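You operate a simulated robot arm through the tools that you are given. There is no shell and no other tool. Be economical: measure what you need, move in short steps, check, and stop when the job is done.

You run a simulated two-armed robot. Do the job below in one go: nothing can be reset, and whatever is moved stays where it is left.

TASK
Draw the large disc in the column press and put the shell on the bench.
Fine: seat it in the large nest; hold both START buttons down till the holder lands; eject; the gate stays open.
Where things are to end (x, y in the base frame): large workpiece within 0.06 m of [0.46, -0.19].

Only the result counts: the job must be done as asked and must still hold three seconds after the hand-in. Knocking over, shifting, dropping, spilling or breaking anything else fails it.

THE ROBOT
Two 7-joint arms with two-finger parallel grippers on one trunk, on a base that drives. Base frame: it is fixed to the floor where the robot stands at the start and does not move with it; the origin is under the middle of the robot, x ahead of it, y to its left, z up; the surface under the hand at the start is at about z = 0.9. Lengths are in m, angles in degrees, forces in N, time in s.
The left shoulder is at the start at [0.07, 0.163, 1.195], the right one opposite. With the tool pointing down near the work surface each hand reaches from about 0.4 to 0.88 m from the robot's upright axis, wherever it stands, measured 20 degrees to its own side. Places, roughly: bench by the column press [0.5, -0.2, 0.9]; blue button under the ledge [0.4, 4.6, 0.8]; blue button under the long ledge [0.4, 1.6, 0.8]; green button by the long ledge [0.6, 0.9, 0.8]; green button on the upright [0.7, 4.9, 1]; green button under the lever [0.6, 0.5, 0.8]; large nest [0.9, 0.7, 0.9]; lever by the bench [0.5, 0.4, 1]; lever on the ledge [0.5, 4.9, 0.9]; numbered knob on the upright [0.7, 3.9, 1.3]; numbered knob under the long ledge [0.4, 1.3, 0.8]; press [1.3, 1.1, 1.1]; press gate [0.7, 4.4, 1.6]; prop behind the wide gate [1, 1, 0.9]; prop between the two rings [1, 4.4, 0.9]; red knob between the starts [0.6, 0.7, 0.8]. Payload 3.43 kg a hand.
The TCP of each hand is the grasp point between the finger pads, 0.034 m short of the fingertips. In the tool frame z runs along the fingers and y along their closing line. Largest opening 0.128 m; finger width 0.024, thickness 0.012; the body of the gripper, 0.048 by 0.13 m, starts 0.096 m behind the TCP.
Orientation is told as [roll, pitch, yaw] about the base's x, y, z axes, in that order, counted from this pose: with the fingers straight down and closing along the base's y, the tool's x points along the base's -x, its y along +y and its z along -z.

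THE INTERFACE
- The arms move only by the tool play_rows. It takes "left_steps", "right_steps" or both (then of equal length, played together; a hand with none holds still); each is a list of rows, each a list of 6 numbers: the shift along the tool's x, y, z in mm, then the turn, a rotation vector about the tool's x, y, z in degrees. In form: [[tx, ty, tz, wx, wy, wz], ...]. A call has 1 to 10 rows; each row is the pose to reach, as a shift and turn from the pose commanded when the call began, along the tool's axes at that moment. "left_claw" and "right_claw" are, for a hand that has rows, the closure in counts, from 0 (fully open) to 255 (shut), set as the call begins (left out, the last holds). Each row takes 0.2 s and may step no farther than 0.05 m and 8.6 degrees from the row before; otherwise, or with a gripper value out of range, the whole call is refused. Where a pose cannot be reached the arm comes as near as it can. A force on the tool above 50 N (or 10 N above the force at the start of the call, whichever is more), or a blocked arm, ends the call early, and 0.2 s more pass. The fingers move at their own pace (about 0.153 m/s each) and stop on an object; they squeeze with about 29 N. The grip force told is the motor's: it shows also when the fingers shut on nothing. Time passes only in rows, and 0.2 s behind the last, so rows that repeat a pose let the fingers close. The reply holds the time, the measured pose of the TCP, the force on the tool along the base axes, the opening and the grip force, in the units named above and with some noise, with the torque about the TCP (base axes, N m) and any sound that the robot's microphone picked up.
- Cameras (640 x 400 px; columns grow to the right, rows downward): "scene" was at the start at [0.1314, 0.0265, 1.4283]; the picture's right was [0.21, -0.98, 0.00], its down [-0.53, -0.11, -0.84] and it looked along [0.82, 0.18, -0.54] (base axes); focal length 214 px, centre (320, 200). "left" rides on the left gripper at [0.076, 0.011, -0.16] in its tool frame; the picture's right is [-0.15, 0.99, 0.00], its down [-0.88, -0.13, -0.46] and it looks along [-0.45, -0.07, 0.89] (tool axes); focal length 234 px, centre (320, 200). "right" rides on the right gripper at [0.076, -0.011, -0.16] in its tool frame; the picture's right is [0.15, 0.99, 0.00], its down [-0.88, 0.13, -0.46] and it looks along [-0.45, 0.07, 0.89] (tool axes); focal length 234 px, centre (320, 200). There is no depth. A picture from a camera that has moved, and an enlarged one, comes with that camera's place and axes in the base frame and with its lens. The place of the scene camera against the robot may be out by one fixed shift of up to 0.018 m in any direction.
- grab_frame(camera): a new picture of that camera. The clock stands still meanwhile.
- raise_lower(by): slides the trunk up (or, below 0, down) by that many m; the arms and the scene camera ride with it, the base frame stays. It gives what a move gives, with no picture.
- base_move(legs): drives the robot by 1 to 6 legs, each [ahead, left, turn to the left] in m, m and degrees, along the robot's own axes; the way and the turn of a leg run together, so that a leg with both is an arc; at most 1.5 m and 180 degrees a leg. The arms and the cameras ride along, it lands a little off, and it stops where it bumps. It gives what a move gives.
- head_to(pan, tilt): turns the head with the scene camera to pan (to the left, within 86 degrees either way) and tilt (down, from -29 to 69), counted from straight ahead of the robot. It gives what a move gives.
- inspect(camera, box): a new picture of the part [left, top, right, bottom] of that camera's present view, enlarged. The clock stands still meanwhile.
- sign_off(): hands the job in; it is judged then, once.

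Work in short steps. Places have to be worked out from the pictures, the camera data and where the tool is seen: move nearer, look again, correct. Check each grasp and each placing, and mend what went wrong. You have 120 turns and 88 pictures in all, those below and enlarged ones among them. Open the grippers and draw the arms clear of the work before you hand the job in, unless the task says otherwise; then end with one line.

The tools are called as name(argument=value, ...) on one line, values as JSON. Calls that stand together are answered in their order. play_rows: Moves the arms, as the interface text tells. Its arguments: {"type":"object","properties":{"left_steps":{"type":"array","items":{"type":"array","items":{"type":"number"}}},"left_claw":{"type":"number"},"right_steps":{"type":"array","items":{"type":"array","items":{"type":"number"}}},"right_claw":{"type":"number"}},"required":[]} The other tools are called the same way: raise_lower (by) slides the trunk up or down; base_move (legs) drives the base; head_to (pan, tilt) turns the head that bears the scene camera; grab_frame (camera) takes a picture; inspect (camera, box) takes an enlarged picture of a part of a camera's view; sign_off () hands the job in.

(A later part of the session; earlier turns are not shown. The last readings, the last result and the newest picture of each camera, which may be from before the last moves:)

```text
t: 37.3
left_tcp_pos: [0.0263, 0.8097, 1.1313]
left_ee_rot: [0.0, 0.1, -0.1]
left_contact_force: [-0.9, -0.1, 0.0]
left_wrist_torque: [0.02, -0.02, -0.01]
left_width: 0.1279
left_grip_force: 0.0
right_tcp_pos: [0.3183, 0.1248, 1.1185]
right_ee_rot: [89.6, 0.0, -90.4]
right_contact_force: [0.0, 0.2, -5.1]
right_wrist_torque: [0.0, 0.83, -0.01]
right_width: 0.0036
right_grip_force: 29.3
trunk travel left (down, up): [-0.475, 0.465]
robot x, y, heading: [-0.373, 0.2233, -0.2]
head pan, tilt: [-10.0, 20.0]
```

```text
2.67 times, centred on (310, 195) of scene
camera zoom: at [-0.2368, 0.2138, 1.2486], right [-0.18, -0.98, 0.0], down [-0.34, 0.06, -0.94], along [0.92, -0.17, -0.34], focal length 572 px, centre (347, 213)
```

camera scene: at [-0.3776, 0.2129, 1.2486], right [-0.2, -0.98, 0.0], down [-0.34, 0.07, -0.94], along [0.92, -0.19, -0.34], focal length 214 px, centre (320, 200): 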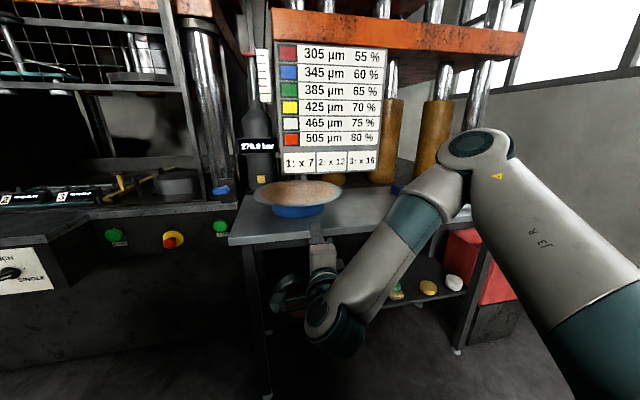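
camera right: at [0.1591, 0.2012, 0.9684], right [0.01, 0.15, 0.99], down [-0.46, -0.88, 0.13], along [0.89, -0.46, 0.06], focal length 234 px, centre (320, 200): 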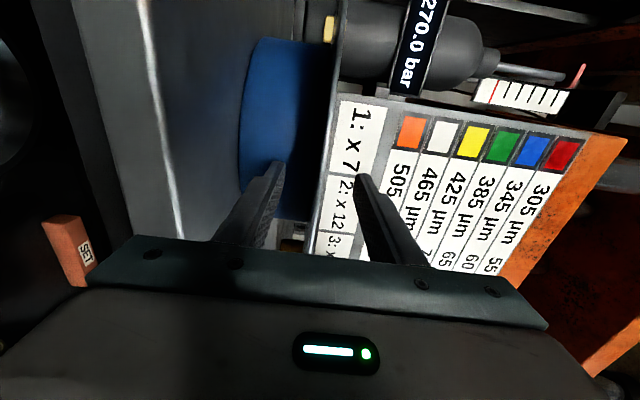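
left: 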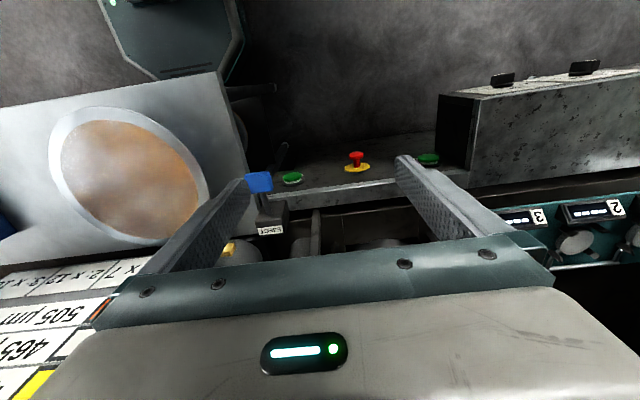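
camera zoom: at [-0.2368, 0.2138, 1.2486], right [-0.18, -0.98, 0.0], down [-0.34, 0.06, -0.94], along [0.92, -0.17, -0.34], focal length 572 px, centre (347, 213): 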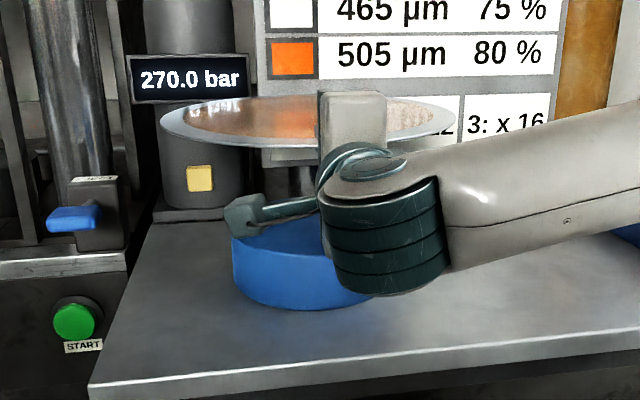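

The drum stayed. I back off a bit and drive left to stand in front of the nest.

base_move(legs=[[-0.1, 0, 0], [0, 0.6, 0]])

raise_lower(by=0.1)

head_to(pan=0, tilt=20)

grab_frame(camera="scene")

grab_frame(camera="left")

```text
t: 41.4
left_tcp_pos: [-0.067, 1.4014, 1.1299]
left_ee_rot: [0.0, 0.1, -0.4]
left_contact_force: [0.1, 0.2, 0.8]
left_wrist_torque: [-0.01, 0.0, 0.01]
left_width: 0.128
left_grip_force: 0.1
right_tcp_pos: [0.2212, 0.7159, 1.1201]
right_ee_rot: [89.5, 0.0, -90.7]
right_contact_force: [0.3, -0.5, -4.4]
right_wrist_torque: [-0.03, 0.82, -0.01]
right_width: 0.0041
right_grip_force: 29.2
trunk travel left (down, up): [-0.475, 0.465]
robot x, y, heading: [-0.4743, 0.8199, -0.6]
head pan, tilt: [-10.0, 20.0]
```

```text
t: 42.7
left_tcp_pos: [-0.067, 1.4012, 1.2298]
left_ee_rot: [0.0, 0.0, -0.5]
left_contact_force: [-0.2, 0.6, 0.1]
left_wrist_torque: [0.0, 0.0, 0.03]
left_width: 0.1278
left_grip_force: 0.0
right_tcp_pos: [0.2213, 0.7153, 1.2185]
right_ee_rot: [89.5, 0.1, -90.7]
right_contact_force: [0.9, 0.1, -4.5]
right_wrist_torque: [0.01, 0.81, -0.02]
right_width: 0.0039
right_grip_force: 28.8
trunk travel left (down, up): [-0.575, 0.365]
robot x, y, heading: [-0.4716, 0.818, -0.5]
head pan, tilt: [-10.0, 20.0]
```

```text
t: 43.4
left_tcp_pos: [-0.0664, 1.4013, 1.2313]
left_ee_rot: [0.0, 0.0, -0.4]
left_contact_force: [1.0, 0.0, 0.9]
left_wrist_torque: [0.02, -0.01, -0.02]
left_width: 0.1282
left_grip_force: 0.0
right_tcp_pos: [0.2199, 0.7159, 1.2191]
right_ee_rot: [89.5, 0.0, -90.7]
right_contact_force: [0.5, 0.8, -5.0]
right_wrist_torque: [-0.01, 0.79, 0.0]
right_width: 0.0037
right_grip_force: 28.7
trunk travel left (down, up): [-0.575, 0.365]
robot x, y, heading: [-0.4675, 0.8215, -0.6]
head pan, tilt: [0.0, 20.0]
```

```text
52 pictures are left
camera scene: at [-0.3326, 0.824, 1.3485], right [-0.01, -1.0, 0.0], down [-0.34, 0.0, -0.94], along [0.94, -0.01, -0.34], focal length 214 px, centre (320, 200)
```

scene: 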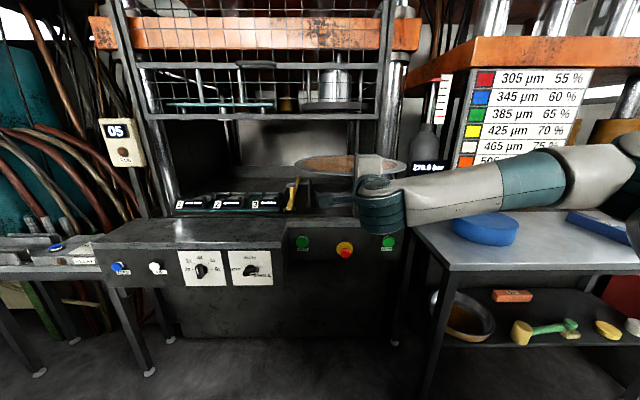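

```text
51 pictures are left
camera left: at [-0.1424, 1.4138, 1.3905], right [0.16, 0.99, 0.0], down [0.88, -0.14, 0.46], along [0.45, -0.07, -0.89], focal length 234 px, centre (320, 200)
```

left: 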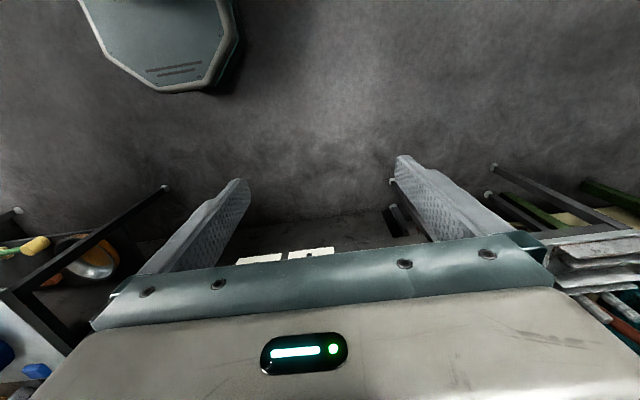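

I need a precise fix of the nest, but the disc blocks the view. I step right to view the nest past the hand.

base_move(legs=[[0, -0.35, 0.6]])

head_to(pan=15, tilt=18)

grab_frame(camera="scene")

```text
t: 45.7
left_tcp_pos: [-0.0774, 1.0562, 1.231]
left_ee_rot: [0.0, 0.0, 0.4]
left_contact_force: [0.8, -0.7, -1.0]
left_wrist_torque: [0.0, 0.0, -0.01]
left_width: 0.1277
left_grip_force: 0.0
right_tcp_pos: [0.2215, 0.3744, 1.2191]
right_ee_rot: [89.5, 0.0, -89.8]
right_contact_force: [-0.3, 0.5, -4.3]
right_wrist_torque: [-0.01, 0.76, -0.03]
right_width: 0.004
right_grip_force: 29.1
trunk travel left (down, up): [-0.575, 0.365]
robot x, y, heading: [-0.4715, 0.4686, 0.4]
head pan, tilt: [0.0, 20.0]
```

```text
t: 46.5
left_tcp_pos: [-0.0784, 1.0572, 1.2304]
left_ee_rot: [0.1, 0.1, 0.3]
left_contact_force: [-0.4, 0.1, -0.2]
left_wrist_torque: [-0.01, 0.0, 0.0]
left_width: 0.1278
left_grip_force: 0.0
right_tcp_pos: [0.2219, 0.3745, 1.2193]
right_ee_rot: [89.4, 0.1, -89.8]
right_contact_force: [0.0, 0.6, -5.1]
right_wrist_torque: [-0.01, 0.8, -0.02]
right_width: 0.0039
right_grip_force: 29.0
trunk travel left (down, up): [-0.575, 0.365]
robot x, y, heading: [-0.469, 0.4709, 0.2]
head pan, tilt: [15.0, 18.0]
```

```text
50 pictures are left
camera scene: at [-0.3364, 0.4988, 1.3518], right [0.26, -0.96, 0.0], down [-0.3, -0.08, -0.95], along [0.92, 0.25, -0.31], focal length 214 px, centre (320, 200)
```

scene: 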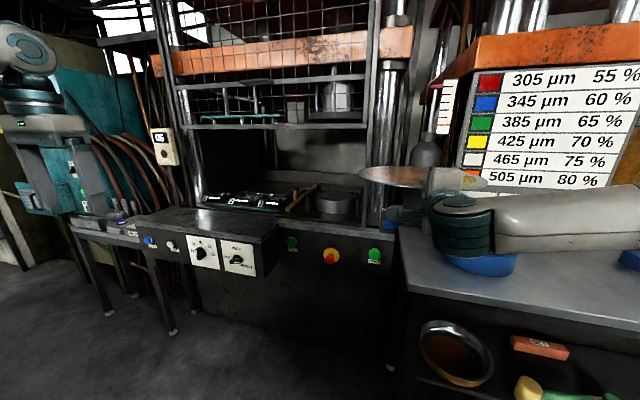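

inspect(camera="scene", box=[270, 165, 390, 240])

inspect(camera="scene", box=[180, 50, 400, 190])

```text
5.33 times, centred on (330, 202) of scene
camera zoom: at [-0.3364, 0.4988, 1.3518], right [0.26, -0.96, 0.0], down [-0.3, -0.08, -0.95], along [0.92, 0.25, -0.31], focal length 1144 px, centre (267, 187)
```

zoom: 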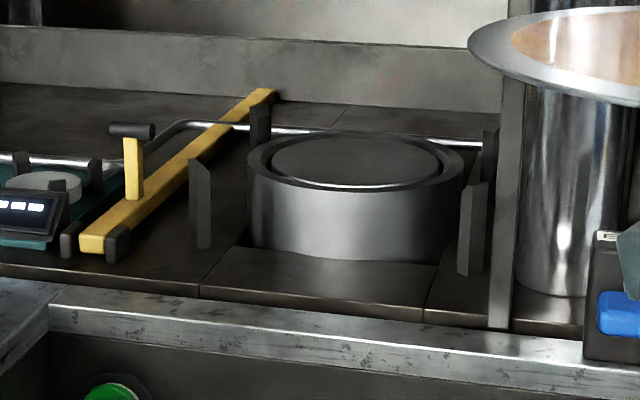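

```text
2.86 times, centred on (290, 120) of scene
camera zoom: at [-0.3364, 0.4988, 1.3518], right [0.26, -0.96, 0.0], down [-0.3, -0.08, -0.95], along [0.92, 0.25, -0.31], focal length 613 px, centre (406, 429)
```

zoom: 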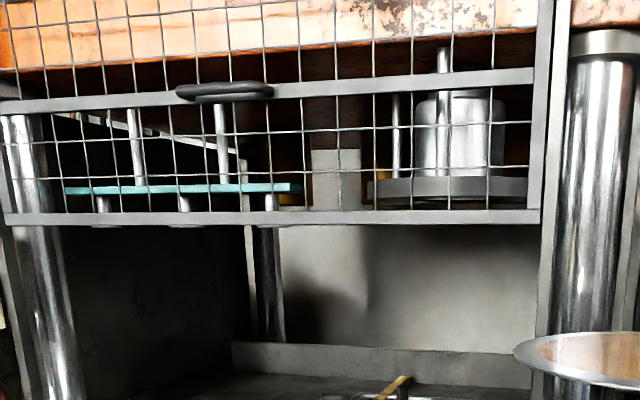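

The nest has four bevelled guide posts; its centre is about [0.886, 0.732], top z≈0.977. The right upright of the gate is at y≈0.55, so I will enter a bit left of it. First I raise the trunk for a higher elbow and lower the hand, then drive back left.

raise_lower(by=0.15)

play_rows(right_steps=[[0, -40, 0, 0, 0, 0], [0, -80, 0, 0, 0, 0], [0, -120, 0, 0, 0, 0], [0, -160, 0, 0, 0, 0], [0, -200, 0, 0, 0, 0], [0, -240, 0, 0, 0, 0]])

base_move(legs=[[0, 0.43, 0], [0.3, 0, 0]])

head_to(pan=-5, tilt=30)

grab_frame(camera="scene")

```text
t: 48.2
left_tcp_pos: [-0.0776, 1.0561, 1.38]
left_ee_rot: [-0.1, 0.0, 0.2]
left_contact_force: [0.2, -0.5, 0.5]
left_wrist_torque: [-0.04, -0.02, 0.06]
left_width: 0.1281
left_grip_force: 0.0
right_tcp_pos: [0.2222, 0.3751, 1.3693]
right_ee_rot: [89.5, 0.0, -89.8]
right_contact_force: [0.7, 0.3, -4.9]
right_wrist_torque: [-0.03, 0.8, -0.01]
right_width: 0.0039
right_grip_force: 28.9
trunk travel left (down, up): [-0.725, 0.215]
robot x, y, heading: [-0.47, 0.4678, 0.1]
head pan, tilt: [15.0, 18.0]
```

```text
t: 49.6
left_tcp_pos: [-0.075, 1.057, 1.3796]
left_ee_rot: [-0.1, 0.1, 0.3]
left_contact_force: [0.2, 1.3, -0.5]
left_wrist_torque: [-0.03, -0.02, 0.02]
left_width: 0.1281
left_grip_force: 0.0
right_tcp_pos: [0.2143, 0.399, 1.1401]
right_ee_rot: [88.9, 0.0, -90.6]
right_contact_force: [-0.4, 0.9, -5.0]
right_wrist_torque: [0.01, 0.79, -0.04]
right_width: 0.0039
right_grip_force: 29.5
right hand out of reach, approached as far as the arm can: row 5, 6
trunk travel left (down, up): [-0.725, 0.215]
robot x, y, heading: [-0.4734, 0.4682, 0.2]
head pan, tilt: [15.0, 18.0]
```

```text
t: 53.9
left_tcp_pos: [0.2132, 1.4902, 1.3811]
left_ee_rot: [0.0, -0.1, 0.5]
left_contact_force: [0.5, -0.2, -0.4]
left_wrist_torque: [-0.04, 0.0, 0.01]
left_width: 0.128
left_grip_force: 0.0
right_tcp_pos: [0.5055, 0.8315, 1.1427]
right_ee_rot: [89.1, 0.0, -90.6]
right_contact_force: [0.6, 0.0, -5.1]
right_wrist_torque: [-0.02, 0.8, -0.03]
right_width: 0.004
right_grip_force: 28.9
trunk travel left (down, up): [-0.725, 0.215]
robot x, y, heading: [-0.1751, 0.8977, 0.6]
head pan, tilt: [15.0, 18.0]
```

```text
t: 54.7
left_tcp_pos: [0.2145, 1.4896, 1.3809]
left_ee_rot: [0.0, 0.1, 0.4]
left_contact_force: [0.3, 0.4, 0.5]
left_wrist_torque: [0.03, 0.02, -0.01]
left_width: 0.1277
left_grip_force: 0.0
right_tcp_pos: [0.5069, 0.8333, 1.1401]
right_ee_rot: [88.9, 0.1, -90.6]
right_contact_force: [0.3, 0.2, -4.6]
right_wrist_torque: [-0.01, 0.8, 0.0]
right_width: 0.004
right_grip_force: 29.2
trunk travel left (down, up): [-0.725, 0.215]
robot x, y, heading: [-0.1754, 0.8992, 0.6]
head pan, tilt: [-5.0, 30.0]
```

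```text
47 pictures are left
camera scene: at [-0.0412, 0.8994, 1.4825], right [-0.08, -1.0, 0.0], down [-0.5, 0.04, -0.87], along [0.86, -0.07, -0.5], focal length 214 px, centre (320, 200)
```

scene: 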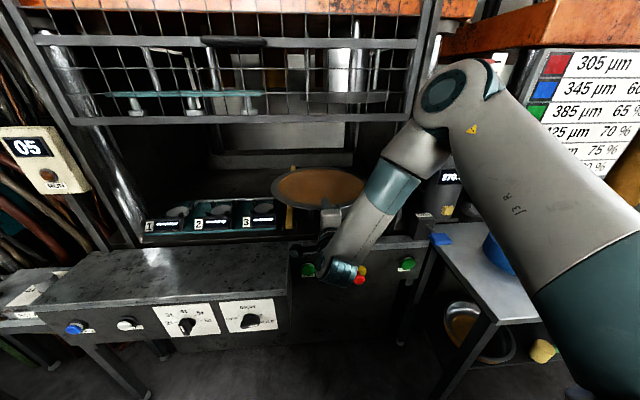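

The arm reached its limit in that low posture; I go back up 40 mm and lower the trunk instead.

play_rows(right_steps=[[0, 25, 0, 0, 0, 0], [0, 60, 0, 0, 0, 0], [0, 60, 0, 0, 0, 0]])

raise_lower(by=-0.1)

grab_frame(camera="scene")

```text
t: 55.5
left_tcp_pos: [0.2153, 1.4897, 1.3811]
left_ee_rot: [0.0, 0.0, 0.5]
left_contact_force: [0.6, -0.1, -0.4]
left_wrist_torque: [-0.05, 0.01, 0.02]
left_width: 0.1278
left_grip_force: 0.0
right_tcp_pos: [0.5075, 0.835, 1.2002]
right_ee_rot: [88.9, -0.2, -90.5]
right_contact_force: [0.2, 0.5, -4.7]
right_wrist_torque: [0.0, 0.78, 0.0]
right_width: 0.0039
right_grip_force: 28.7
trunk travel left (down, up): [-0.725, 0.215]
robot x, y, heading: [-0.1736, 0.9008, 0.3]
head pan, tilt: [-5.0, 30.0]
```

```text
t: 56.9
left_tcp_pos: [0.2149, 1.4894, 1.2803]
left_ee_rot: [0.1, -0.1, 0.5]
left_contact_force: [0.5, 0.0, 0.5]
left_wrist_torque: [0.01, -0.01, -0.02]
left_width: 0.1278
left_grip_force: 0.1
right_tcp_pos: [0.5065, 0.8339, 1.0999]
right_ee_rot: [89.0, 0.0, -90.5]
right_contact_force: [0.3, 0.0, -3.4]
right_wrist_torque: [0.0, 0.79, 0.0]
right_width: 0.0039
right_grip_force: 28.8
trunk travel left (down, up): [-0.625, 0.315]
robot x, y, heading: [-0.1781, 0.8968, 0.5]
head pan, tilt: [-5.0, 30.0]
```

```text
46 pictures are left
camera scene: at [-0.0422, 0.8991, 1.3826], right [-0.08, -1.0, 0.0], down [-0.5, 0.04, -0.87], along [0.86, -0.07, -0.5], focal length 214 px, centre (320, 200)
```

scene: 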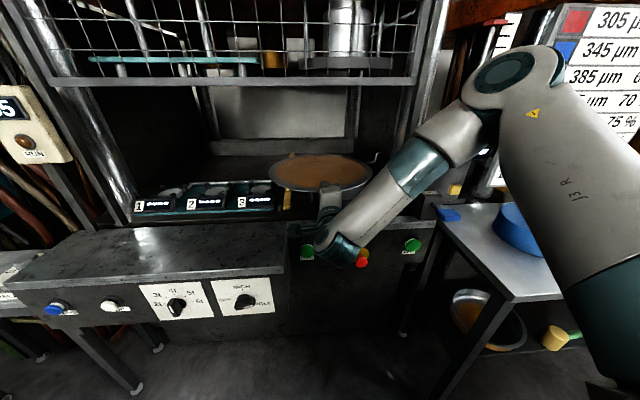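

The path is clear: disc at z 1.10, gate bar at 1.37. I drive forward 0.2 m and look with the wrist camera.

base_move(legs=[[0.2, 0, -0.5]])

grab_frame(camera="right")

grab_frame(camera="scene")

```text
t: 58.5
left_tcp_pos: [0.4208, 1.4862, 1.2814]
left_ee_rot: [0.0, -0.1, -0.2]
left_contact_force: [-0.1, 0.4, 0.4]
left_wrist_torque: [0.01, -0.02, 0.02]
left_width: 0.1279
left_grip_force: 0.1
right_tcp_pos: [0.7049, 0.8276, 1.0999]
right_ee_rot: [89.0, 0.0, -91.1]
right_contact_force: [0.0, -0.4, -5.1]
right_wrist_torque: [-0.01, 0.75, 0.0]
right_width: 0.0038
right_grip_force: 29.2
trunk travel left (down, up): [-0.625, 0.315]
robot x, y, heading: [0.0234, 0.9023, -0.1]
head pan, tilt: [-5.0, 30.0]
```

```text
45 pictures are left
camera right: at [0.5478, 0.9067, 1.0906], right [0.02, 0.15, 0.99], down [-0.47, -0.87, 0.14], along [0.88, -0.47, 0.05], focal length 234 px, centre (320, 200)
```

right: 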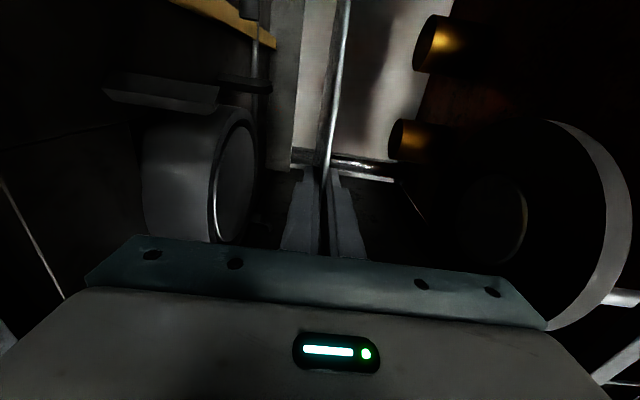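

```text
44 pictures are left
camera scene: at [0.1574, 0.8984, 1.3826], right [-0.09, -1.0, 0.0], down [-0.5, 0.04, -0.87], along [0.86, -0.08, -0.5], focal length 214 px, centre (320, 200)
```

scene: 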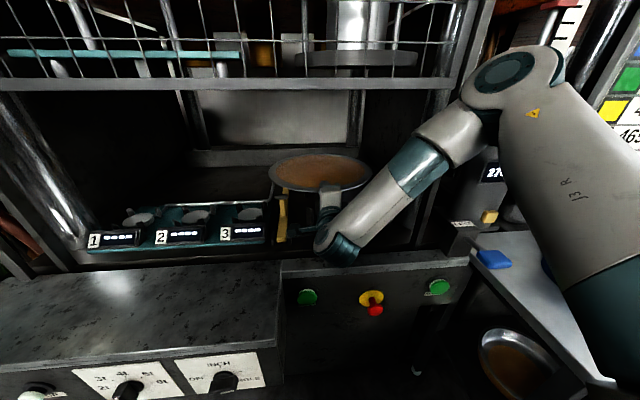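

The wrist camera sees the nest (left) under the disc. I enlarge to fix its centre.

inspect(camera="right", box=[90, 60, 350, 225])

```text
2.42 times, centred on (220, 142) of right
camera zoom: at [0.5478, 0.9067, 1.0906], right [0.02, 0.15, 0.99], down [-0.47, -0.87, 0.14], along [0.88, -0.47, 0.05], focal length 568 px, centre (562, 339)
```

zoom: 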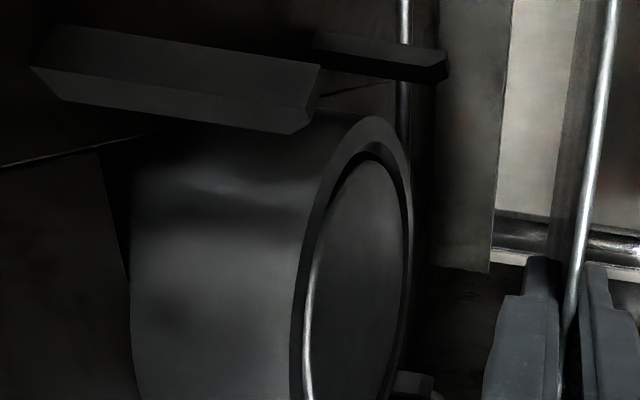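

Nest centre from this view is about [0.890, 0.728]; combining, I take [0.888, 0.730]. I shift the disc right and forward over it at z 1.10.

play_rows(right_steps=[[-24, 0, 7, 0, 0.8, 0], [-48, 0, 14, 0, 0.8, 0], [-72, 0, 20, 0, 0.8, 0], [-96, 0, 26, 0, 0.8, 0]])

raise_lower(by=-0.06)

grab_frame(camera="right")

grab_frame(camera="scene")

```text
t: 59.5
left_tcp_pos: [0.4194, 1.4853, 1.2818]
left_ee_rot: [-0.1, -0.1, -0.1]
left_contact_force: [-0.2, -0.4, 0.1]
left_wrist_torque: [0.0, -0.04, 0.04]
left_width: 0.1279
left_grip_force: 0.0
right_tcp_pos: [0.7227, 0.7703, 1.1246]
right_ee_rot: [88.0, 0.0, -92.0]
right_contact_force: [0.8, 0.1, -5.1]
right_wrist_torque: [0.01, 0.79, 0.0]
right_width: 0.0038
right_grip_force: 29.3
right hand out of reach, approached as far as the arm can: row 2, 3, 4
trunk travel left (down, up): [-0.625, 0.315]
robot x, y, heading: [0.0234, 0.9027, -0.0]
head pan, tilt: [-5.0, 30.0]
```

```text
t: 60.5
left_tcp_pos: [0.4214, 1.4853, 1.2205]
left_ee_rot: [0.1, 0.0, -0.1]
left_contact_force: [0.4, -0.6, -0.6]
left_wrist_torque: [-0.03, -0.03, 0.0]
left_width: 0.128
left_grip_force: 0.0
right_tcp_pos: [0.7238, 0.7695, 1.0642]
right_ee_rot: [87.9, 0.0, -92.0]
right_contact_force: [-0.2, -0.2, -4.3]
right_wrist_torque: [-0.02, 0.8, -0.03]
right_width: 0.0039
right_grip_force: 29.1
trunk travel left (down, up): [-0.565, 0.375]
robot x, y, heading: [0.0213, 0.8991, -0.1]
head pan, tilt: [-5.0, 30.0]
```

```text
42 pictures are left
camera right: at [0.5663, 0.8512, 1.0576], right [0.04, 0.15, 0.99], down [-0.48, -0.86, 0.15], along [0.88, -0.48, 0.03], focal length 234 px, centre (320, 200)
```

right: 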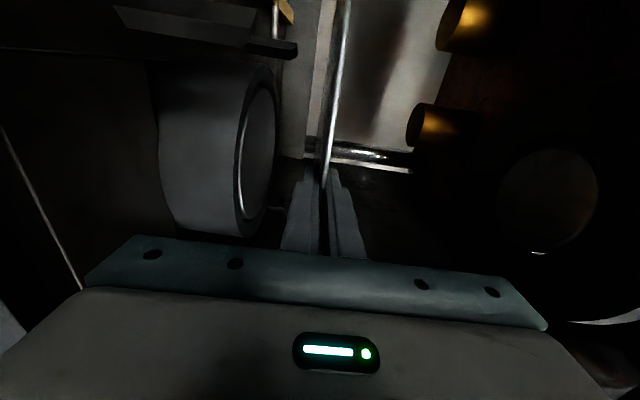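

```text
41 pictures are left
camera scene: at [0.1573, 0.8982, 1.3226], right [-0.09, -1.0, 0.0], down [-0.5, 0.04, -0.87], along [0.86, -0.08, -0.5], focal length 214 px, centre (320, 200)
```

scene: 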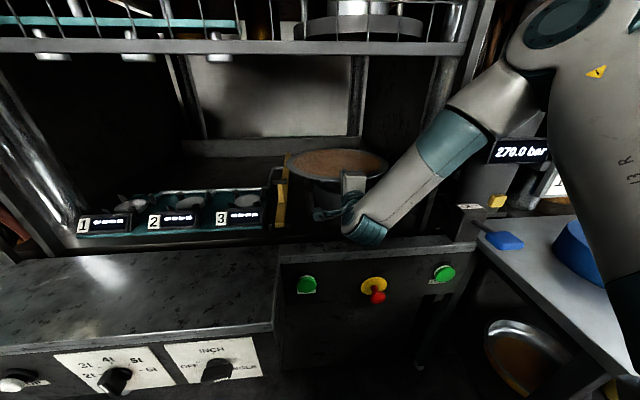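

The arm is at a joint limit when reaching toward its own side. I raise the trunk, bring the hand back left relative to the robot, and let the base do the rightward shift.

raise_lower(by=0.06)

play_rows(right_steps=[[40, 0, -10, 0, 0, 0], [70, 0, -20, 0, 0, 0], [100, 0, -26, 0, 0, 0], [141, 0, -26, 0, 0, 0]])

base_move(legs=[[0, -0.14, 0]])

```text
t: 61.5
left_tcp_pos: [0.4206, 1.4857, 1.2791]
left_ee_rot: [0.0, -0.1, -0.1]
left_contact_force: [0.6, -0.6, -0.5]
left_wrist_torque: [0.0, 0.02, 0.0]
left_width: 0.1281
left_grip_force: 0.1
right_tcp_pos: [0.7238, 0.7695, 1.1228]
right_ee_rot: [88.0, -0.1, -92.0]
right_contact_force: [0.1, 0.2, -5.4]
right_wrist_torque: [0.01, 0.79, -0.01]
right_width: 0.0041
right_grip_force: 28.6
trunk travel left (down, up): [-0.625, 0.315]
robot x, y, heading: [0.0226, 0.8969, -0.1]
head pan, tilt: [-5.0, 30.0]
```

```text
t: 62.5
left_tcp_pos: [0.4216, 1.4879, 1.2785]
left_ee_rot: [-0.1, -0.1, -0.1]
left_contact_force: [0.3, 1.1, 0.0]
left_wrist_torque: [-0.06, 0.03, -0.01]
left_width: 0.1278
left_grip_force: 0.0
right_tcp_pos: [0.7046, 0.9108, 1.1232]
right_ee_rot: [87.8, -0.2, -92.1]
right_contact_force: [0.6, -0.3, -3.8]
right_wrist_torque: [0.0, 0.8, -0.01]
right_width: 0.0039
right_grip_force: 28.3
trunk travel left (down, up): [-0.625, 0.315]
robot x, y, heading: [0.0245, 0.901, -0.2]
head pan, tilt: [-5.0, 30.0]
```

```text
t: 63.8
left_tcp_pos: [0.4216, 1.3484, 1.2793]
left_ee_rot: [0.0, -0.1, 0.0]
left_contact_force: [0.4, 0.4, 0.1]
left_wrist_torque: [-0.02, -0.01, 0.03]
left_width: 0.1281
left_grip_force: 0.0
right_tcp_pos: [0.7031, 0.7706, 1.1248]
right_ee_rot: [87.9, -0.1, -92.0]
right_contact_force: [-0.2, -0.5, -4.8]
right_wrist_torque: [0.0, 0.79, 0.01]
right_width: 0.0037
right_grip_force: 29.1
trunk travel left (down, up): [-0.625, 0.315]
robot x, y, heading: [0.0217, 0.7575, -0.1]
head pan, tilt: [-5.0, 30.0]
```

The commanded pose follows the reached one, so I now correct the tilt (1.6° nose-down) and yaw (1.7°), and move to the target above the nest.

play_rows(right_steps=[[-10, -5, 7, -1, 0.8, 0], [-20, -12, 14, -1.6, 1.7, 0], [-30, -18, 20, -1.6, 1.7, 0], [-38, -24, 28, -1.6, 1.7, 0]])

raise_lower(by=-0.045)

grab_frame(camera="right")

inspect(camera="scene", box=[240, 130, 440, 255])

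```text
t: 64.8
left_tcp_pos: [0.421, 1.3475, 1.2792]
left_ee_rot: [0.0, -0.1, -0.1]
left_contact_force: [0.0, 0.1, -0.1]
left_wrist_torque: [0.0, 0.01, 0.05]
left_width: 0.1277
left_grip_force: 0.1
right_tcp_pos: [0.7294, 0.732, 1.0968]
right_ee_rot: [89.4, 0.0, -90.3]
right_contact_force: [-0.8, 0.7, -3.8]
right_wrist_torque: [-0.02, 0.77, -0.01]
right_width: 0.0038
right_grip_force: 28.8
trunk travel left (down, up): [-0.625, 0.315]
robot x, y, heading: [0.0272, 0.7587, -0.1]
head pan, tilt: [-5.0, 30.0]
```

```text
t: 65.7
left_tcp_pos: [0.4211, 1.3453, 1.2361]
left_ee_rot: [0.1, -0.1, -0.1]
left_contact_force: [0.1, 0.5, 0.6]
left_wrist_torque: [0.05, -0.03, 0.04]
left_width: 0.1279
left_grip_force: 0.0
right_tcp_pos: [0.7301, 0.7303, 1.0522]
right_ee_rot: [89.6, 0.0, -90.4]
right_contact_force: [0.0, 0.7, -4.8]
right_wrist_torque: [0.0, 0.81, -0.02]
right_width: 0.004
right_grip_force: 29.0
trunk travel left (down, up): [-0.58, 0.36]
robot x, y, heading: [0.0195, 0.7619, -0.1]
head pan, tilt: [-5.0, 30.0]
```

```text
40 pictures are left
camera right: at [0.5701, 0.8077, 1.042], right [0.01, 0.15, 0.99], down [-0.46, -0.88, 0.13], along [0.89, -0.46, 0.06], focal length 234 px, centre (320, 200)
```

right: 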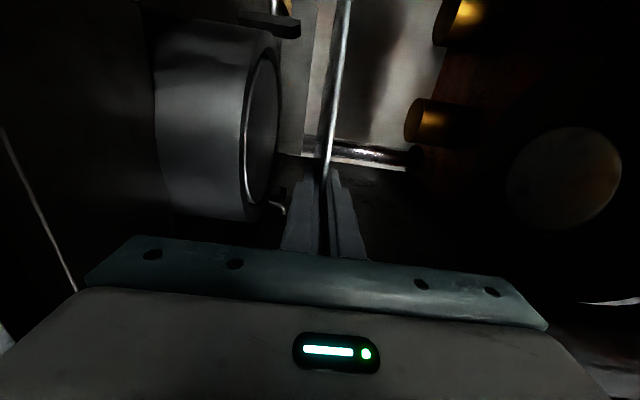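

```text
3.20 times, centred on (340, 192) of scene
camera zoom: at [0.1571, 0.7589, 1.3376], right [-0.09, -1.0, 0.0], down [-0.5, 0.05, -0.87], along [0.86, -0.08, -0.5], focal length 686 px, centre (256, 224)
```

zoom: 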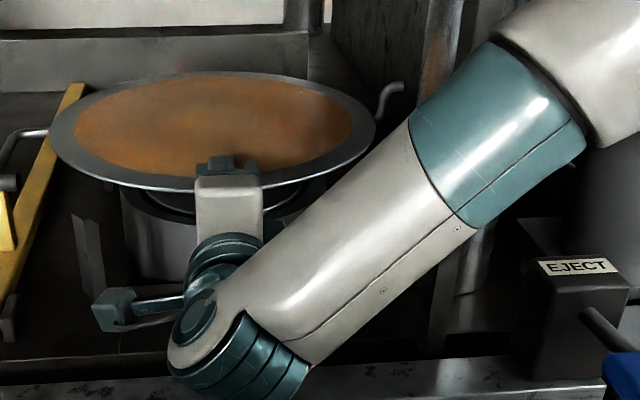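

Enlarging the wrist view for a refined nest fix from this closer pose.

inspect(camera="right", box=[140, 0, 340, 240])

```text
1.67 times, centred on (240, 120) of right
camera zoom: at [0.5701, 0.8077, 1.042], right [0.01, 0.15, 0.99], down [-0.46, -0.88, 0.13], along [0.89, -0.46, 0.06], focal length 390 px, centre (453, 333)
```

zoom: 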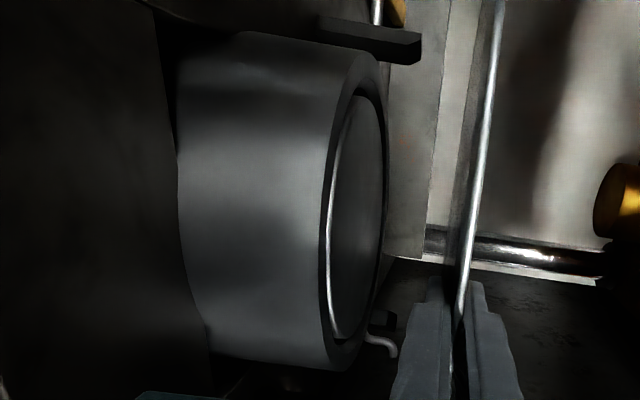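

The refined nest centre is about [0.892, 0.727], top z≈0.98; the disc is at about [0.889, 0.729]. I lower in steps watching force and torque.

raise_lower(by=-0.04)

inspect(camera="scene", box=[240, 130, 440, 255])

inspect(camera="right", box=[140, 0, 340, 240])

```text
t: 66.5
left_tcp_pos: [0.4204, 1.346, 1.1957]
left_ee_rot: [0.1, -0.2, -0.1]
left_contact_force: [-0.8, 0.2, -0.2]
left_wrist_torque: [0.02, -0.02, 0.0]
left_width: 0.1281
left_grip_force: 0.0
right_tcp_pos: [0.7294, 0.7305, 1.0127]
right_ee_rot: [89.5, 0.0, -90.4]
right_contact_force: [-0.3, -0.2, -4.2]
right_wrist_torque: [-0.04, 0.79, 0.01]
right_width: 0.0037
right_grip_force: 29.3
trunk travel left (down, up): [-0.54, 0.4]
robot x, y, heading: [0.023, 0.7614, -0.0]
head pan, tilt: [-5.0, 30.0]
```

```text
3.20 times, centred on (340, 192) of scene
camera zoom: at [0.157, 0.759, 1.2976], right [-0.09, -1.0, 0.0], down [-0.5, 0.05, -0.87], along [0.86, -0.08, -0.5], focal length 686 px, centre (256, 224)
```

zoom: 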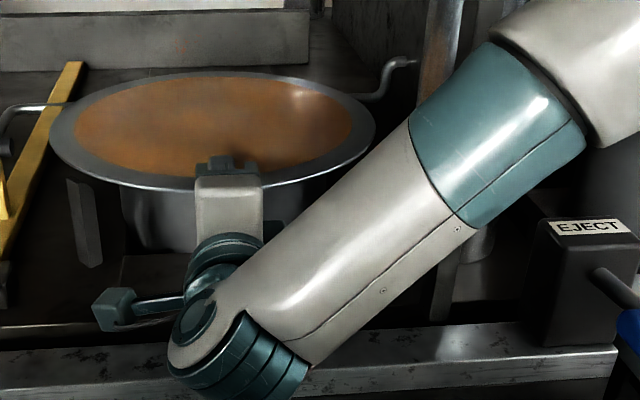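

```text
1.67 times, centred on (240, 120) of right
camera zoom: at [0.57, 0.8078, 1.002], right [0.01, 0.15, 0.99], down [-0.46, -0.88, 0.13], along [0.89, -0.46, 0.06], focal length 390 px, centre (453, 333)
```

zoom: 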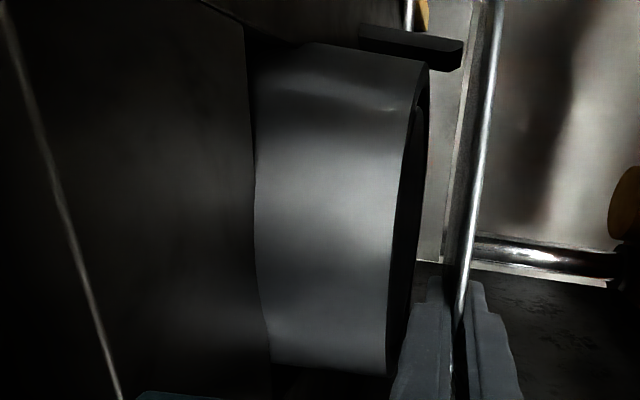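

Post tops are at z≈1.00, nest top ≈0.977. I nudge 4 mm forward and lower to just above the seat.

play_rows(right_steps=[[-1, 0, 4, 0, 0, 0]])

raise_lower(by=-0.022)

inspect(camera="scene", box=[240, 130, 440, 255])

```text
t: 66.9
left_tcp_pos: [0.4219, 1.3449, 1.1949]
left_ee_rot: [-0.1, -0.1, -0.1]
left_contact_force: [-1.0, 0.1, -0.7]
left_wrist_torque: [0.0, -0.01, -0.01]
left_width: 0.128
left_grip_force: 0.2
right_tcp_pos: [0.7346, 0.73, 1.0117]
right_ee_rot: [89.5, -0.1, -90.3]
right_contact_force: [-0.9, -0.2, -4.9]
right_wrist_torque: [-0.02, 0.78, 0.02]
right_width: 0.004
right_grip_force: 28.9
trunk travel left (down, up): [-0.54, 0.4]
robot x, y, heading: [0.0224, 0.7609, -0.1]
head pan, tilt: [-5.0, 30.0]
```

```text
t: 67.6
left_tcp_pos: [0.4211, 1.3456, 1.1736]
left_ee_rot: [0.0, -0.2, -0.1]
left_contact_force: [-0.1, 0.6, 0.5]
left_wrist_torque: [-0.01, -0.01, -0.01]
left_width: 0.128
left_grip_force: 0.0
right_tcp_pos: [0.7334, 0.7291, 0.9913]
right_ee_rot: [89.6, 0.1, -90.6]
right_contact_force: [4.6, -2.6, -0.4]
right_wrist_torque: [0.63, 0.54, -0.95]
right_width: 0.0046
right_grip_force: 29.2
trunk travel left (down, up): [-0.518, 0.422]
robot x, y, heading: [0.0217, 0.7601, -0.2]
head pan, tilt: [-5.0, 30.0]
```

```text
3.20 times, centred on (340, 192) of scene
camera zoom: at [0.1574, 0.7586, 1.2756], right [-0.09, -1.0, 0.0], down [-0.5, 0.05, -0.87], along [0.86, -0.08, -0.5], focal length 686 px, centre (256, 224)
```

zoom: 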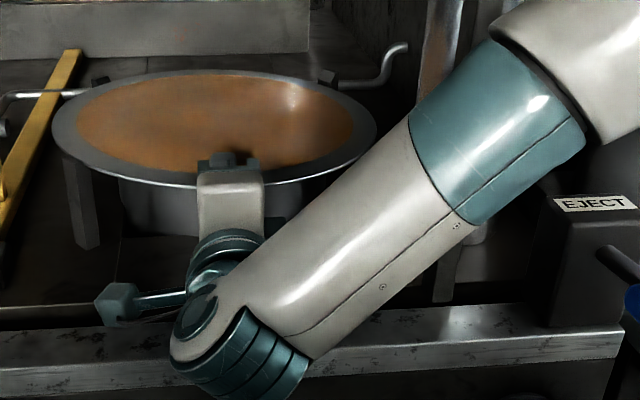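

The front-left post's bevel pushes the disc toward +x/−y. I lift 8 mm, shift 6 mm forward and 5 mm right, and lower again.

play_rows(right_steps=[[0, 8, 0, 0, 0, 0], [-5, 8, 6, 0, 0, 0], [-5, 8, 6, 0, 0, 0], [-5, 3, 6, 0, 0, 0], [-5, 0, 6, 0, 0, 0]])

```text
t: 68.8
left_tcp_pos: [0.4221, 1.3462, 1.1733]
left_ee_rot: [0.0, -0.2, -0.1]
left_contact_force: [-0.3, 0.7, 0.0]
left_wrist_torque: [-0.05, -0.01, 0.0]
left_width: 0.1282
left_grip_force: 0.0
right_tcp_pos: [0.7397, 0.7253, 0.9905]
right_ee_rot: [89.5, 0.0, -90.5]
right_contact_force: [-0.2, 0.7, -4.7]
right_wrist_torque: [0.0, 0.8, 0.0]
right_width: 0.0038
right_grip_force: 28.8
trunk travel left (down, up): [-0.518, 0.422]
robot x, y, heading: [0.0241, 0.7628, -0.2]
head pan, tilt: [-5.0, 30.0]
```

Now free of contact at z 0.9905. I go down in small steps until it touches the seat.

play_rows(right_steps=[[0, -3, 0, 0, 0, 0], [0, -6, 0, 0, 0, 0], [0, -6, 0, 0, 0, 0]])

play_rows(right_steps=[[0, -2, 0, 0, 0, 0], [0, -4, 0, 0, 0, 0], [0, -4, 0, 0, 0, 0]])

inspect(camera="scene", box=[240, 130, 440, 255])

```text
t: 69.6
left_tcp_pos: [0.421, 1.3468, 1.1731]
left_ee_rot: [0.0, -0.1, -0.1]
left_contact_force: [-0.3, -0.4, -0.6]
left_wrist_torque: [0.02, -0.04, 0.01]
left_width: 0.128
left_grip_force: 0.2
right_tcp_pos: [0.7389, 0.7262, 0.9837]
right_ee_rot: [89.5, 0.0, -90.4]
right_contact_force: [0.2, -1.0, -4.5]
right_wrist_torque: [0.0, 0.78, 0.01]
right_width: 0.0039
right_grip_force: 29.3
trunk travel left (down, up): [-0.518, 0.422]
robot x, y, heading: [0.0184, 0.7573, -0.2]
head pan, tilt: [-5.0, 30.0]
```

```text
t: 70.4
left_tcp_pos: [0.4208, 1.3464, 1.174]
left_ee_rot: [0.0, -0.1, 0.0]
left_contact_force: [0.0, 0.4, 0.9]
left_wrist_torque: [-0.01, 0.0, -0.04]
left_width: 0.1277
left_grip_force: 0.0
right_tcp_pos: [0.7395, 0.7244, 0.9803]
right_ee_rot: [89.4, 0.0, -90.3]
right_contact_force: [1.5, -0.8, -3.9]
right_wrist_torque: [0.07, 0.59, -0.2]
right_width: 0.0041
right_grip_force: 28.9
trunk travel left (down, up): [-0.518, 0.422]
robot x, y, heading: [0.0229, 0.7604, -0.4]
head pan, tilt: [-5.0, 30.0]
```

```text
3.20 times, centred on (340, 192) of scene
camera zoom: at [0.1574, 0.759, 1.2755], right [-0.09, -1.0, 0.0], down [-0.5, 0.05, -0.87], along [0.86, -0.08, -0.5], focal length 686 px, centre (256, 224)
```

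zoom: 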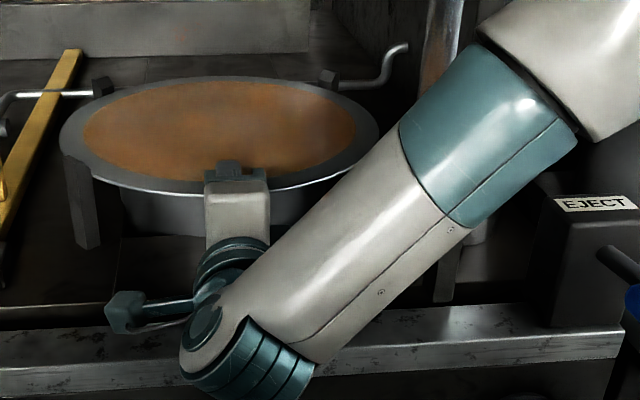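

Light contact still on the front-left post bevel; I ease 2 mm forward and 1.5 mm right, then lower further to the seat.

play_rows(right_steps=[[-1.5, 1, 2, 0, 0, 0], [-1.5, -2, 2, 0, 0, 0], [-1.5, -5, 2, 0, 0, 0], [-1.5, -5, 2, 0, 0, 0]])

inspect(camera="right", box=[140, 0, 380, 240])

```text
t: 71.4
left_tcp_pos: [0.4205, 1.3465, 1.1731]
left_ee_rot: [0.0, -0.2, -0.2]
left_contact_force: [0.4, -0.5, -0.6]
left_wrist_torque: [0.01, 0.01, -0.02]
left_width: 0.1282
left_grip_force: 0.2
right_tcp_pos: [0.7408, 0.7231, 0.9783]
right_ee_rot: [89.6, -0.1, -90.3]
right_contact_force: [2.4, 1.2, 3.6]
right_wrist_torque: [-0.1, -1.32, 0.43]
right_width: 0.0041
right_grip_force: 29.3
trunk travel left (down, up): [-0.518, 0.422]
robot x, y, heading: [0.0222, 0.758, -0.3]
head pan, tilt: [-5.0, 30.0]
```

```text
1.67 times, centred on (260, 120) of right
camera zoom: at [0.5814, 0.8002, 0.966], right [0.01, 0.15, 0.99], down [-0.46, -0.88, 0.13], along [0.89, -0.46, 0.06], focal length 390 px, centre (420, 333)
```

zoom: 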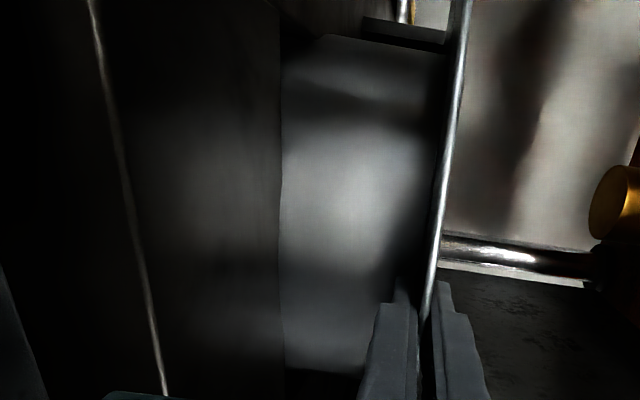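

The seat now carries the disc (+3.6 N, torque reversed). I open slightly and look.

play_rows(right_steps=[[0, 0, 0, 0, 0, 0], [0, 0, 0, 0, 0, 0]], right_claw=190)

grab_frame(camera="right")

inspect(camera="scene", box=[240, 130, 440, 255])

```text
t: 72.0
left_tcp_pos: [0.4213, 1.3469, 1.173]
left_ee_rot: [0.0, -0.1, -0.1]
left_contact_force: [-0.2, 0.5, -0.4]
left_wrist_torque: [0.02, -0.01, 0.0]
left_width: 0.128
left_grip_force: 0.1
right_tcp_pos: [0.7412, 0.7218, 0.9752]
right_ee_rot: [89.5, 0.1, -90.4]
right_contact_force: [0.5, -0.5, -0.1]
right_wrist_torque: [0.02, 0.0, -0.02]
right_width: 0.0328
right_grip_force: 0.1
trunk travel left (down, up): [-0.518, 0.422]
robot x, y, heading: [0.0236, 0.7571, -0.5]
head pan, tilt: [-5.0, 30.0]
```

```text
32 pictures are left
camera right: at [0.5812, 0.7996, 0.9649], right [0.01, 0.15, 0.99], down [-0.46, -0.88, 0.13], along [0.89, -0.46, 0.06], focal length 234 px, centre (320, 200)
```

right: 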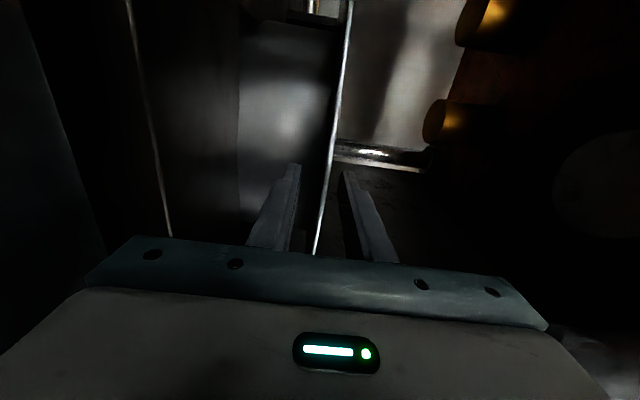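

```text
3.20 times, centred on (340, 192) of scene
camera zoom: at [0.1566, 0.7592, 1.2756], right [-0.09, -1.0, 0.0], down [-0.5, 0.05, -0.87], along [0.86, -0.08, -0.5], focal length 686 px, centre (256, 224)
```

zoom: 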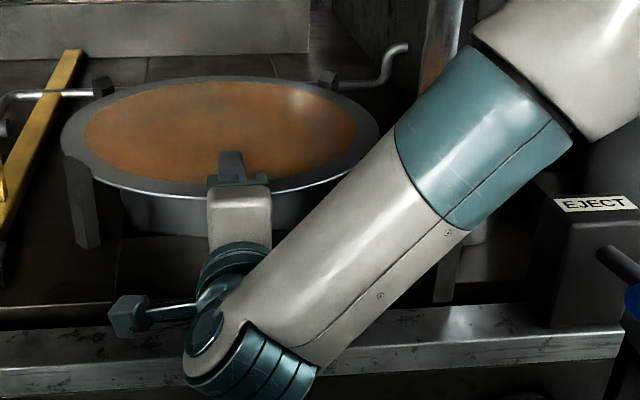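

The disc is seated level between the posts and the fingers are free of it. I withdraw straight back.

base_move(legs=[[-0.25, 0, 0.5]])

head_to(pan=0, tilt=25)

grab_frame(camera="scene")

```text
t: 73.8
left_tcp_pos: [0.168, 1.3488, 1.1741]
left_ee_rot: [0.0, -0.2, 0.3]
left_contact_force: [-0.3, -0.4, -0.5]
left_wrist_torque: [-0.01, -0.02, -0.03]
left_width: 0.1279
left_grip_force: 0.0
right_tcp_pos: [0.4918, 0.7276, 0.9751]
right_ee_rot: [89.5, 0.1, -90.0]
right_contact_force: [0.0, 0.3, 0.2]
right_wrist_torque: [0.01, 0.01, 0.03]
right_width: 0.0325
right_grip_force: 0.0
trunk travel left (down, up): [-0.518, 0.422]
robot x, y, heading: [-0.2292, 0.7587, 0.2]
head pan, tilt: [-5.0, 30.0]
```

```text
t: 74.5
left_tcp_pos: [0.1681, 1.3485, 1.174]
left_ee_rot: [0.0, -0.1, 0.3]
left_contact_force: [0.7, -1.1, -0.1]
left_wrist_torque: [0.02, -0.02, -0.02]
left_width: 0.1279
left_grip_force: 0.1
right_tcp_pos: [0.492, 0.7276, 0.9769]
right_ee_rot: [89.5, 0.0, -90.1]
right_contact_force: [-0.1, -0.2, -0.5]
right_wrist_torque: [0.01, -0.01, 0.02]
right_width: 0.0324
right_grip_force: 0.1
trunk travel left (down, up): [-0.518, 0.422]
robot x, y, heading: [-0.2251, 0.7575, 0.4]
head pan, tilt: [0.0, 25.0]
```

```text
30 pictures are left
camera scene: at [-0.0901, 0.768, 1.2836], right [0.0, -1.0, 0.0], down [-0.42, 0.0, -0.91], along [0.91, 0.0, -0.42], focal length 214 px, centre (320, 200)
```

scene: 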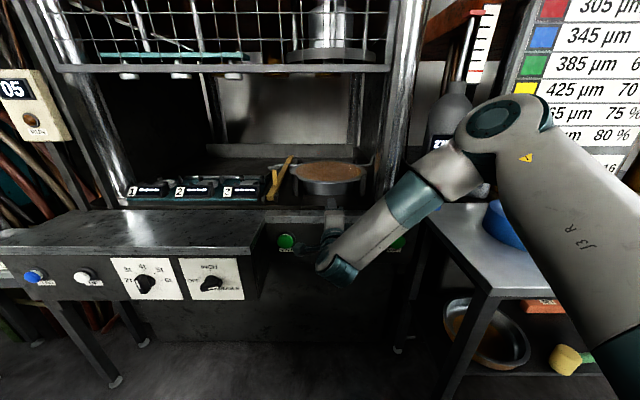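

The disc sits on the nest. Now I prepare both hands for the START buttons (about [0.577, 0.903, 0.80] and [0.577, 0.485, 0.80]): back off, lower the trunk, close the right hand and turn the left hand forward.

base_move(legs=[[-0.25, -0.06, 0]])

raise_lower(by=-0.17)

play_rows(left_steps=[[-30, -38, 0, 0, -8.5, 0], [-60, -76, 0, 0, -17, 0], [-90, -114, 0, 0, -25.5, 0], [-120, -152, 0, 0, -34, 0], [-150, -190, 0, 0, -42.5, 0], [-180, -228, 0, 0, -51, 0], [-210, -266, 0, 0, -59.5, 0], [-240, -304, 0, 0, -68, 0], [-270, -342, 0, 0, -76.5, 0], [-300, -380, 0, 0, -85, 0]], left_claw=255, right_steps=[[-20, 0, 0, 0, 0, 0], [-40, 0, 0, 0, 0, 0], [-60, 0, 0, 0, 0, 0], [-80, 0, 0, 0, 0, 0], [-100, 0, 0, 0, 0, 0], [-120, 0, 0, 0, 0, 0], [-140, 0, 0, 0, 0, 0], [-160, 0, 0, 0, 0, 0], [-180, 0, 0, 0, 0, 0], [-180, 0, 0, 0, 0, 0]], right_claw=255)

```text
t: 76.3
left_tcp_pos: [-0.0747, 1.2879, 1.1734]
left_ee_rot: [0.0, -0.1, 0.1]
left_contact_force: [-0.2, 0.5, -1.1]
left_wrist_torque: [0.0, -0.02, -0.01]
left_width: 0.1281
left_grip_force: 0.0
right_tcp_pos: [0.2472, 0.6649, 0.9748]
right_ee_rot: [89.5, 0.0, -90.1]
right_contact_force: [0.4, -0.1, 0.5]
right_wrist_torque: [-0.01, 0.03, -0.03]
right_width: 0.0327
right_grip_force: 0.2
trunk travel left (down, up): [-0.518, 0.422]
robot x, y, heading: [-0.473, 0.7009, 0.3]
head pan, tilt: [0.0, 25.0]
```

```text
t: 78.2
left_tcp_pos: [-0.075, 1.287, 1.0039]
left_ee_rot: [0.0, -0.1, 0.2]
left_contact_force: [0.6, 0.0, -0.4]
left_wrist_torque: [0.05, 0.02, -0.02]
left_width: 0.1278
left_grip_force: 0.0
right_tcp_pos: [0.2483, 0.6651, 0.8059]
right_ee_rot: [89.6, 0.0, -90.1]
right_contact_force: [0.1, -0.1, -1.0]
right_wrist_torque: [-0.02, 0.01, 0.01]
right_width: 0.0327
right_grip_force: 0.1
trunk travel left (down, up): [-0.348, 0.592]
robot x, y, heading: [-0.4698, 0.6969, -0.1]
head pan, tilt: [0.0, 25.0]
```

```text
t: 80.4
left_tcp_pos: [0.2283, 0.9081, 1.0018]
left_ee_rot: [-0.8, -85.1, 1.0]
left_contact_force: [0.4, -0.5, 0.5]
left_wrist_torque: [-0.02, -0.01, 0.0]
left_width: 0.0001
left_grip_force: 28.7
right_tcp_pos: [0.237, 0.5525, 0.8512]
right_ee_rot: [87.3, -0.1, -93.0]
right_contact_force: [0.3, 0.3, 0.0]
right_wrist_torque: [0.01, -0.02, 0.01]
right_width: 0.0
right_grip_force: 29.5
right hand out of reach, approached as far as the arm can: row 3, 4, 5, 6, 7, 8, 9, 10
trunk travel left (down, up): [-0.348, 0.592]
robot x, y, heading: [-0.4684, 0.6954, -0.2]
head pan, tilt: [0.0, 25.0]
```

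The rolled right wrist can't get there; I unroll it 90° while moving to the button line, and lower the left hand.

play_rows(right_steps=[[0, 0, 0, 0, 0, -8.5], [0, 0, 0, 0, 0, -17], [0, 0, 0, 0, 0, -25.5], [0, 0, 0, 0, 0, -34], [-10, -10, 0, 0, 0, -42.5], [-20, -20, 0, 0, 0, -51], [-30, -30, 0, 0, 0, -59.5], [-45, -40, 0, 0, 0, -68], [-60, -50, 0, 0, 0, -76.5], [-67, -50, 0, 0, 0, -85]], left_steps=[[20, 0, 0, 0, -5, 0], [40, 0, 0, 0, -5, 0], [60, 0, 0, 0, -5, 0], [80, 0, 0, 0, -5, 0], [100, 0, 0, 0, -5, 0], [120, 0, 0, 0, -5, 0], [140, 0, 0, 0, -5, 0], [160, 0, 0, 0, -5, 0], [180, 0, 0, 0, -5, 0], [202, 0, 0, 0, -5, 0]])

```text
t: 82.6
left_tcp_pos: [0.2091, 0.9081, 0.802]
left_ee_rot: [171.4, -89.9, -171.2]
left_contact_force: [-0.4, -0.7, -0.2]
left_wrist_torque: [-0.03, -0.02, -0.02]
left_width: 0.0
left_grip_force: 29.3
right_tcp_pos: [0.2257, 0.5336, 0.8311]
right_ee_rot: [49.3, -83.8, -54.5]
right_contact_force: [0.7, 0.3, -0.2]
right_wrist_torque: [0.02, -0.01, 0.05]
right_width: 0.0
right_grip_force: 29.5
right hand out of reach, approached as far as the arm can: row 5, 6, 7, 8, 9, 10
trunk travel left (down, up): [-0.348, 0.592]
robot x, y, heading: [-0.4697, 0.6997, 0.3]
head pan, tilt: [0.0, 25.0]
```

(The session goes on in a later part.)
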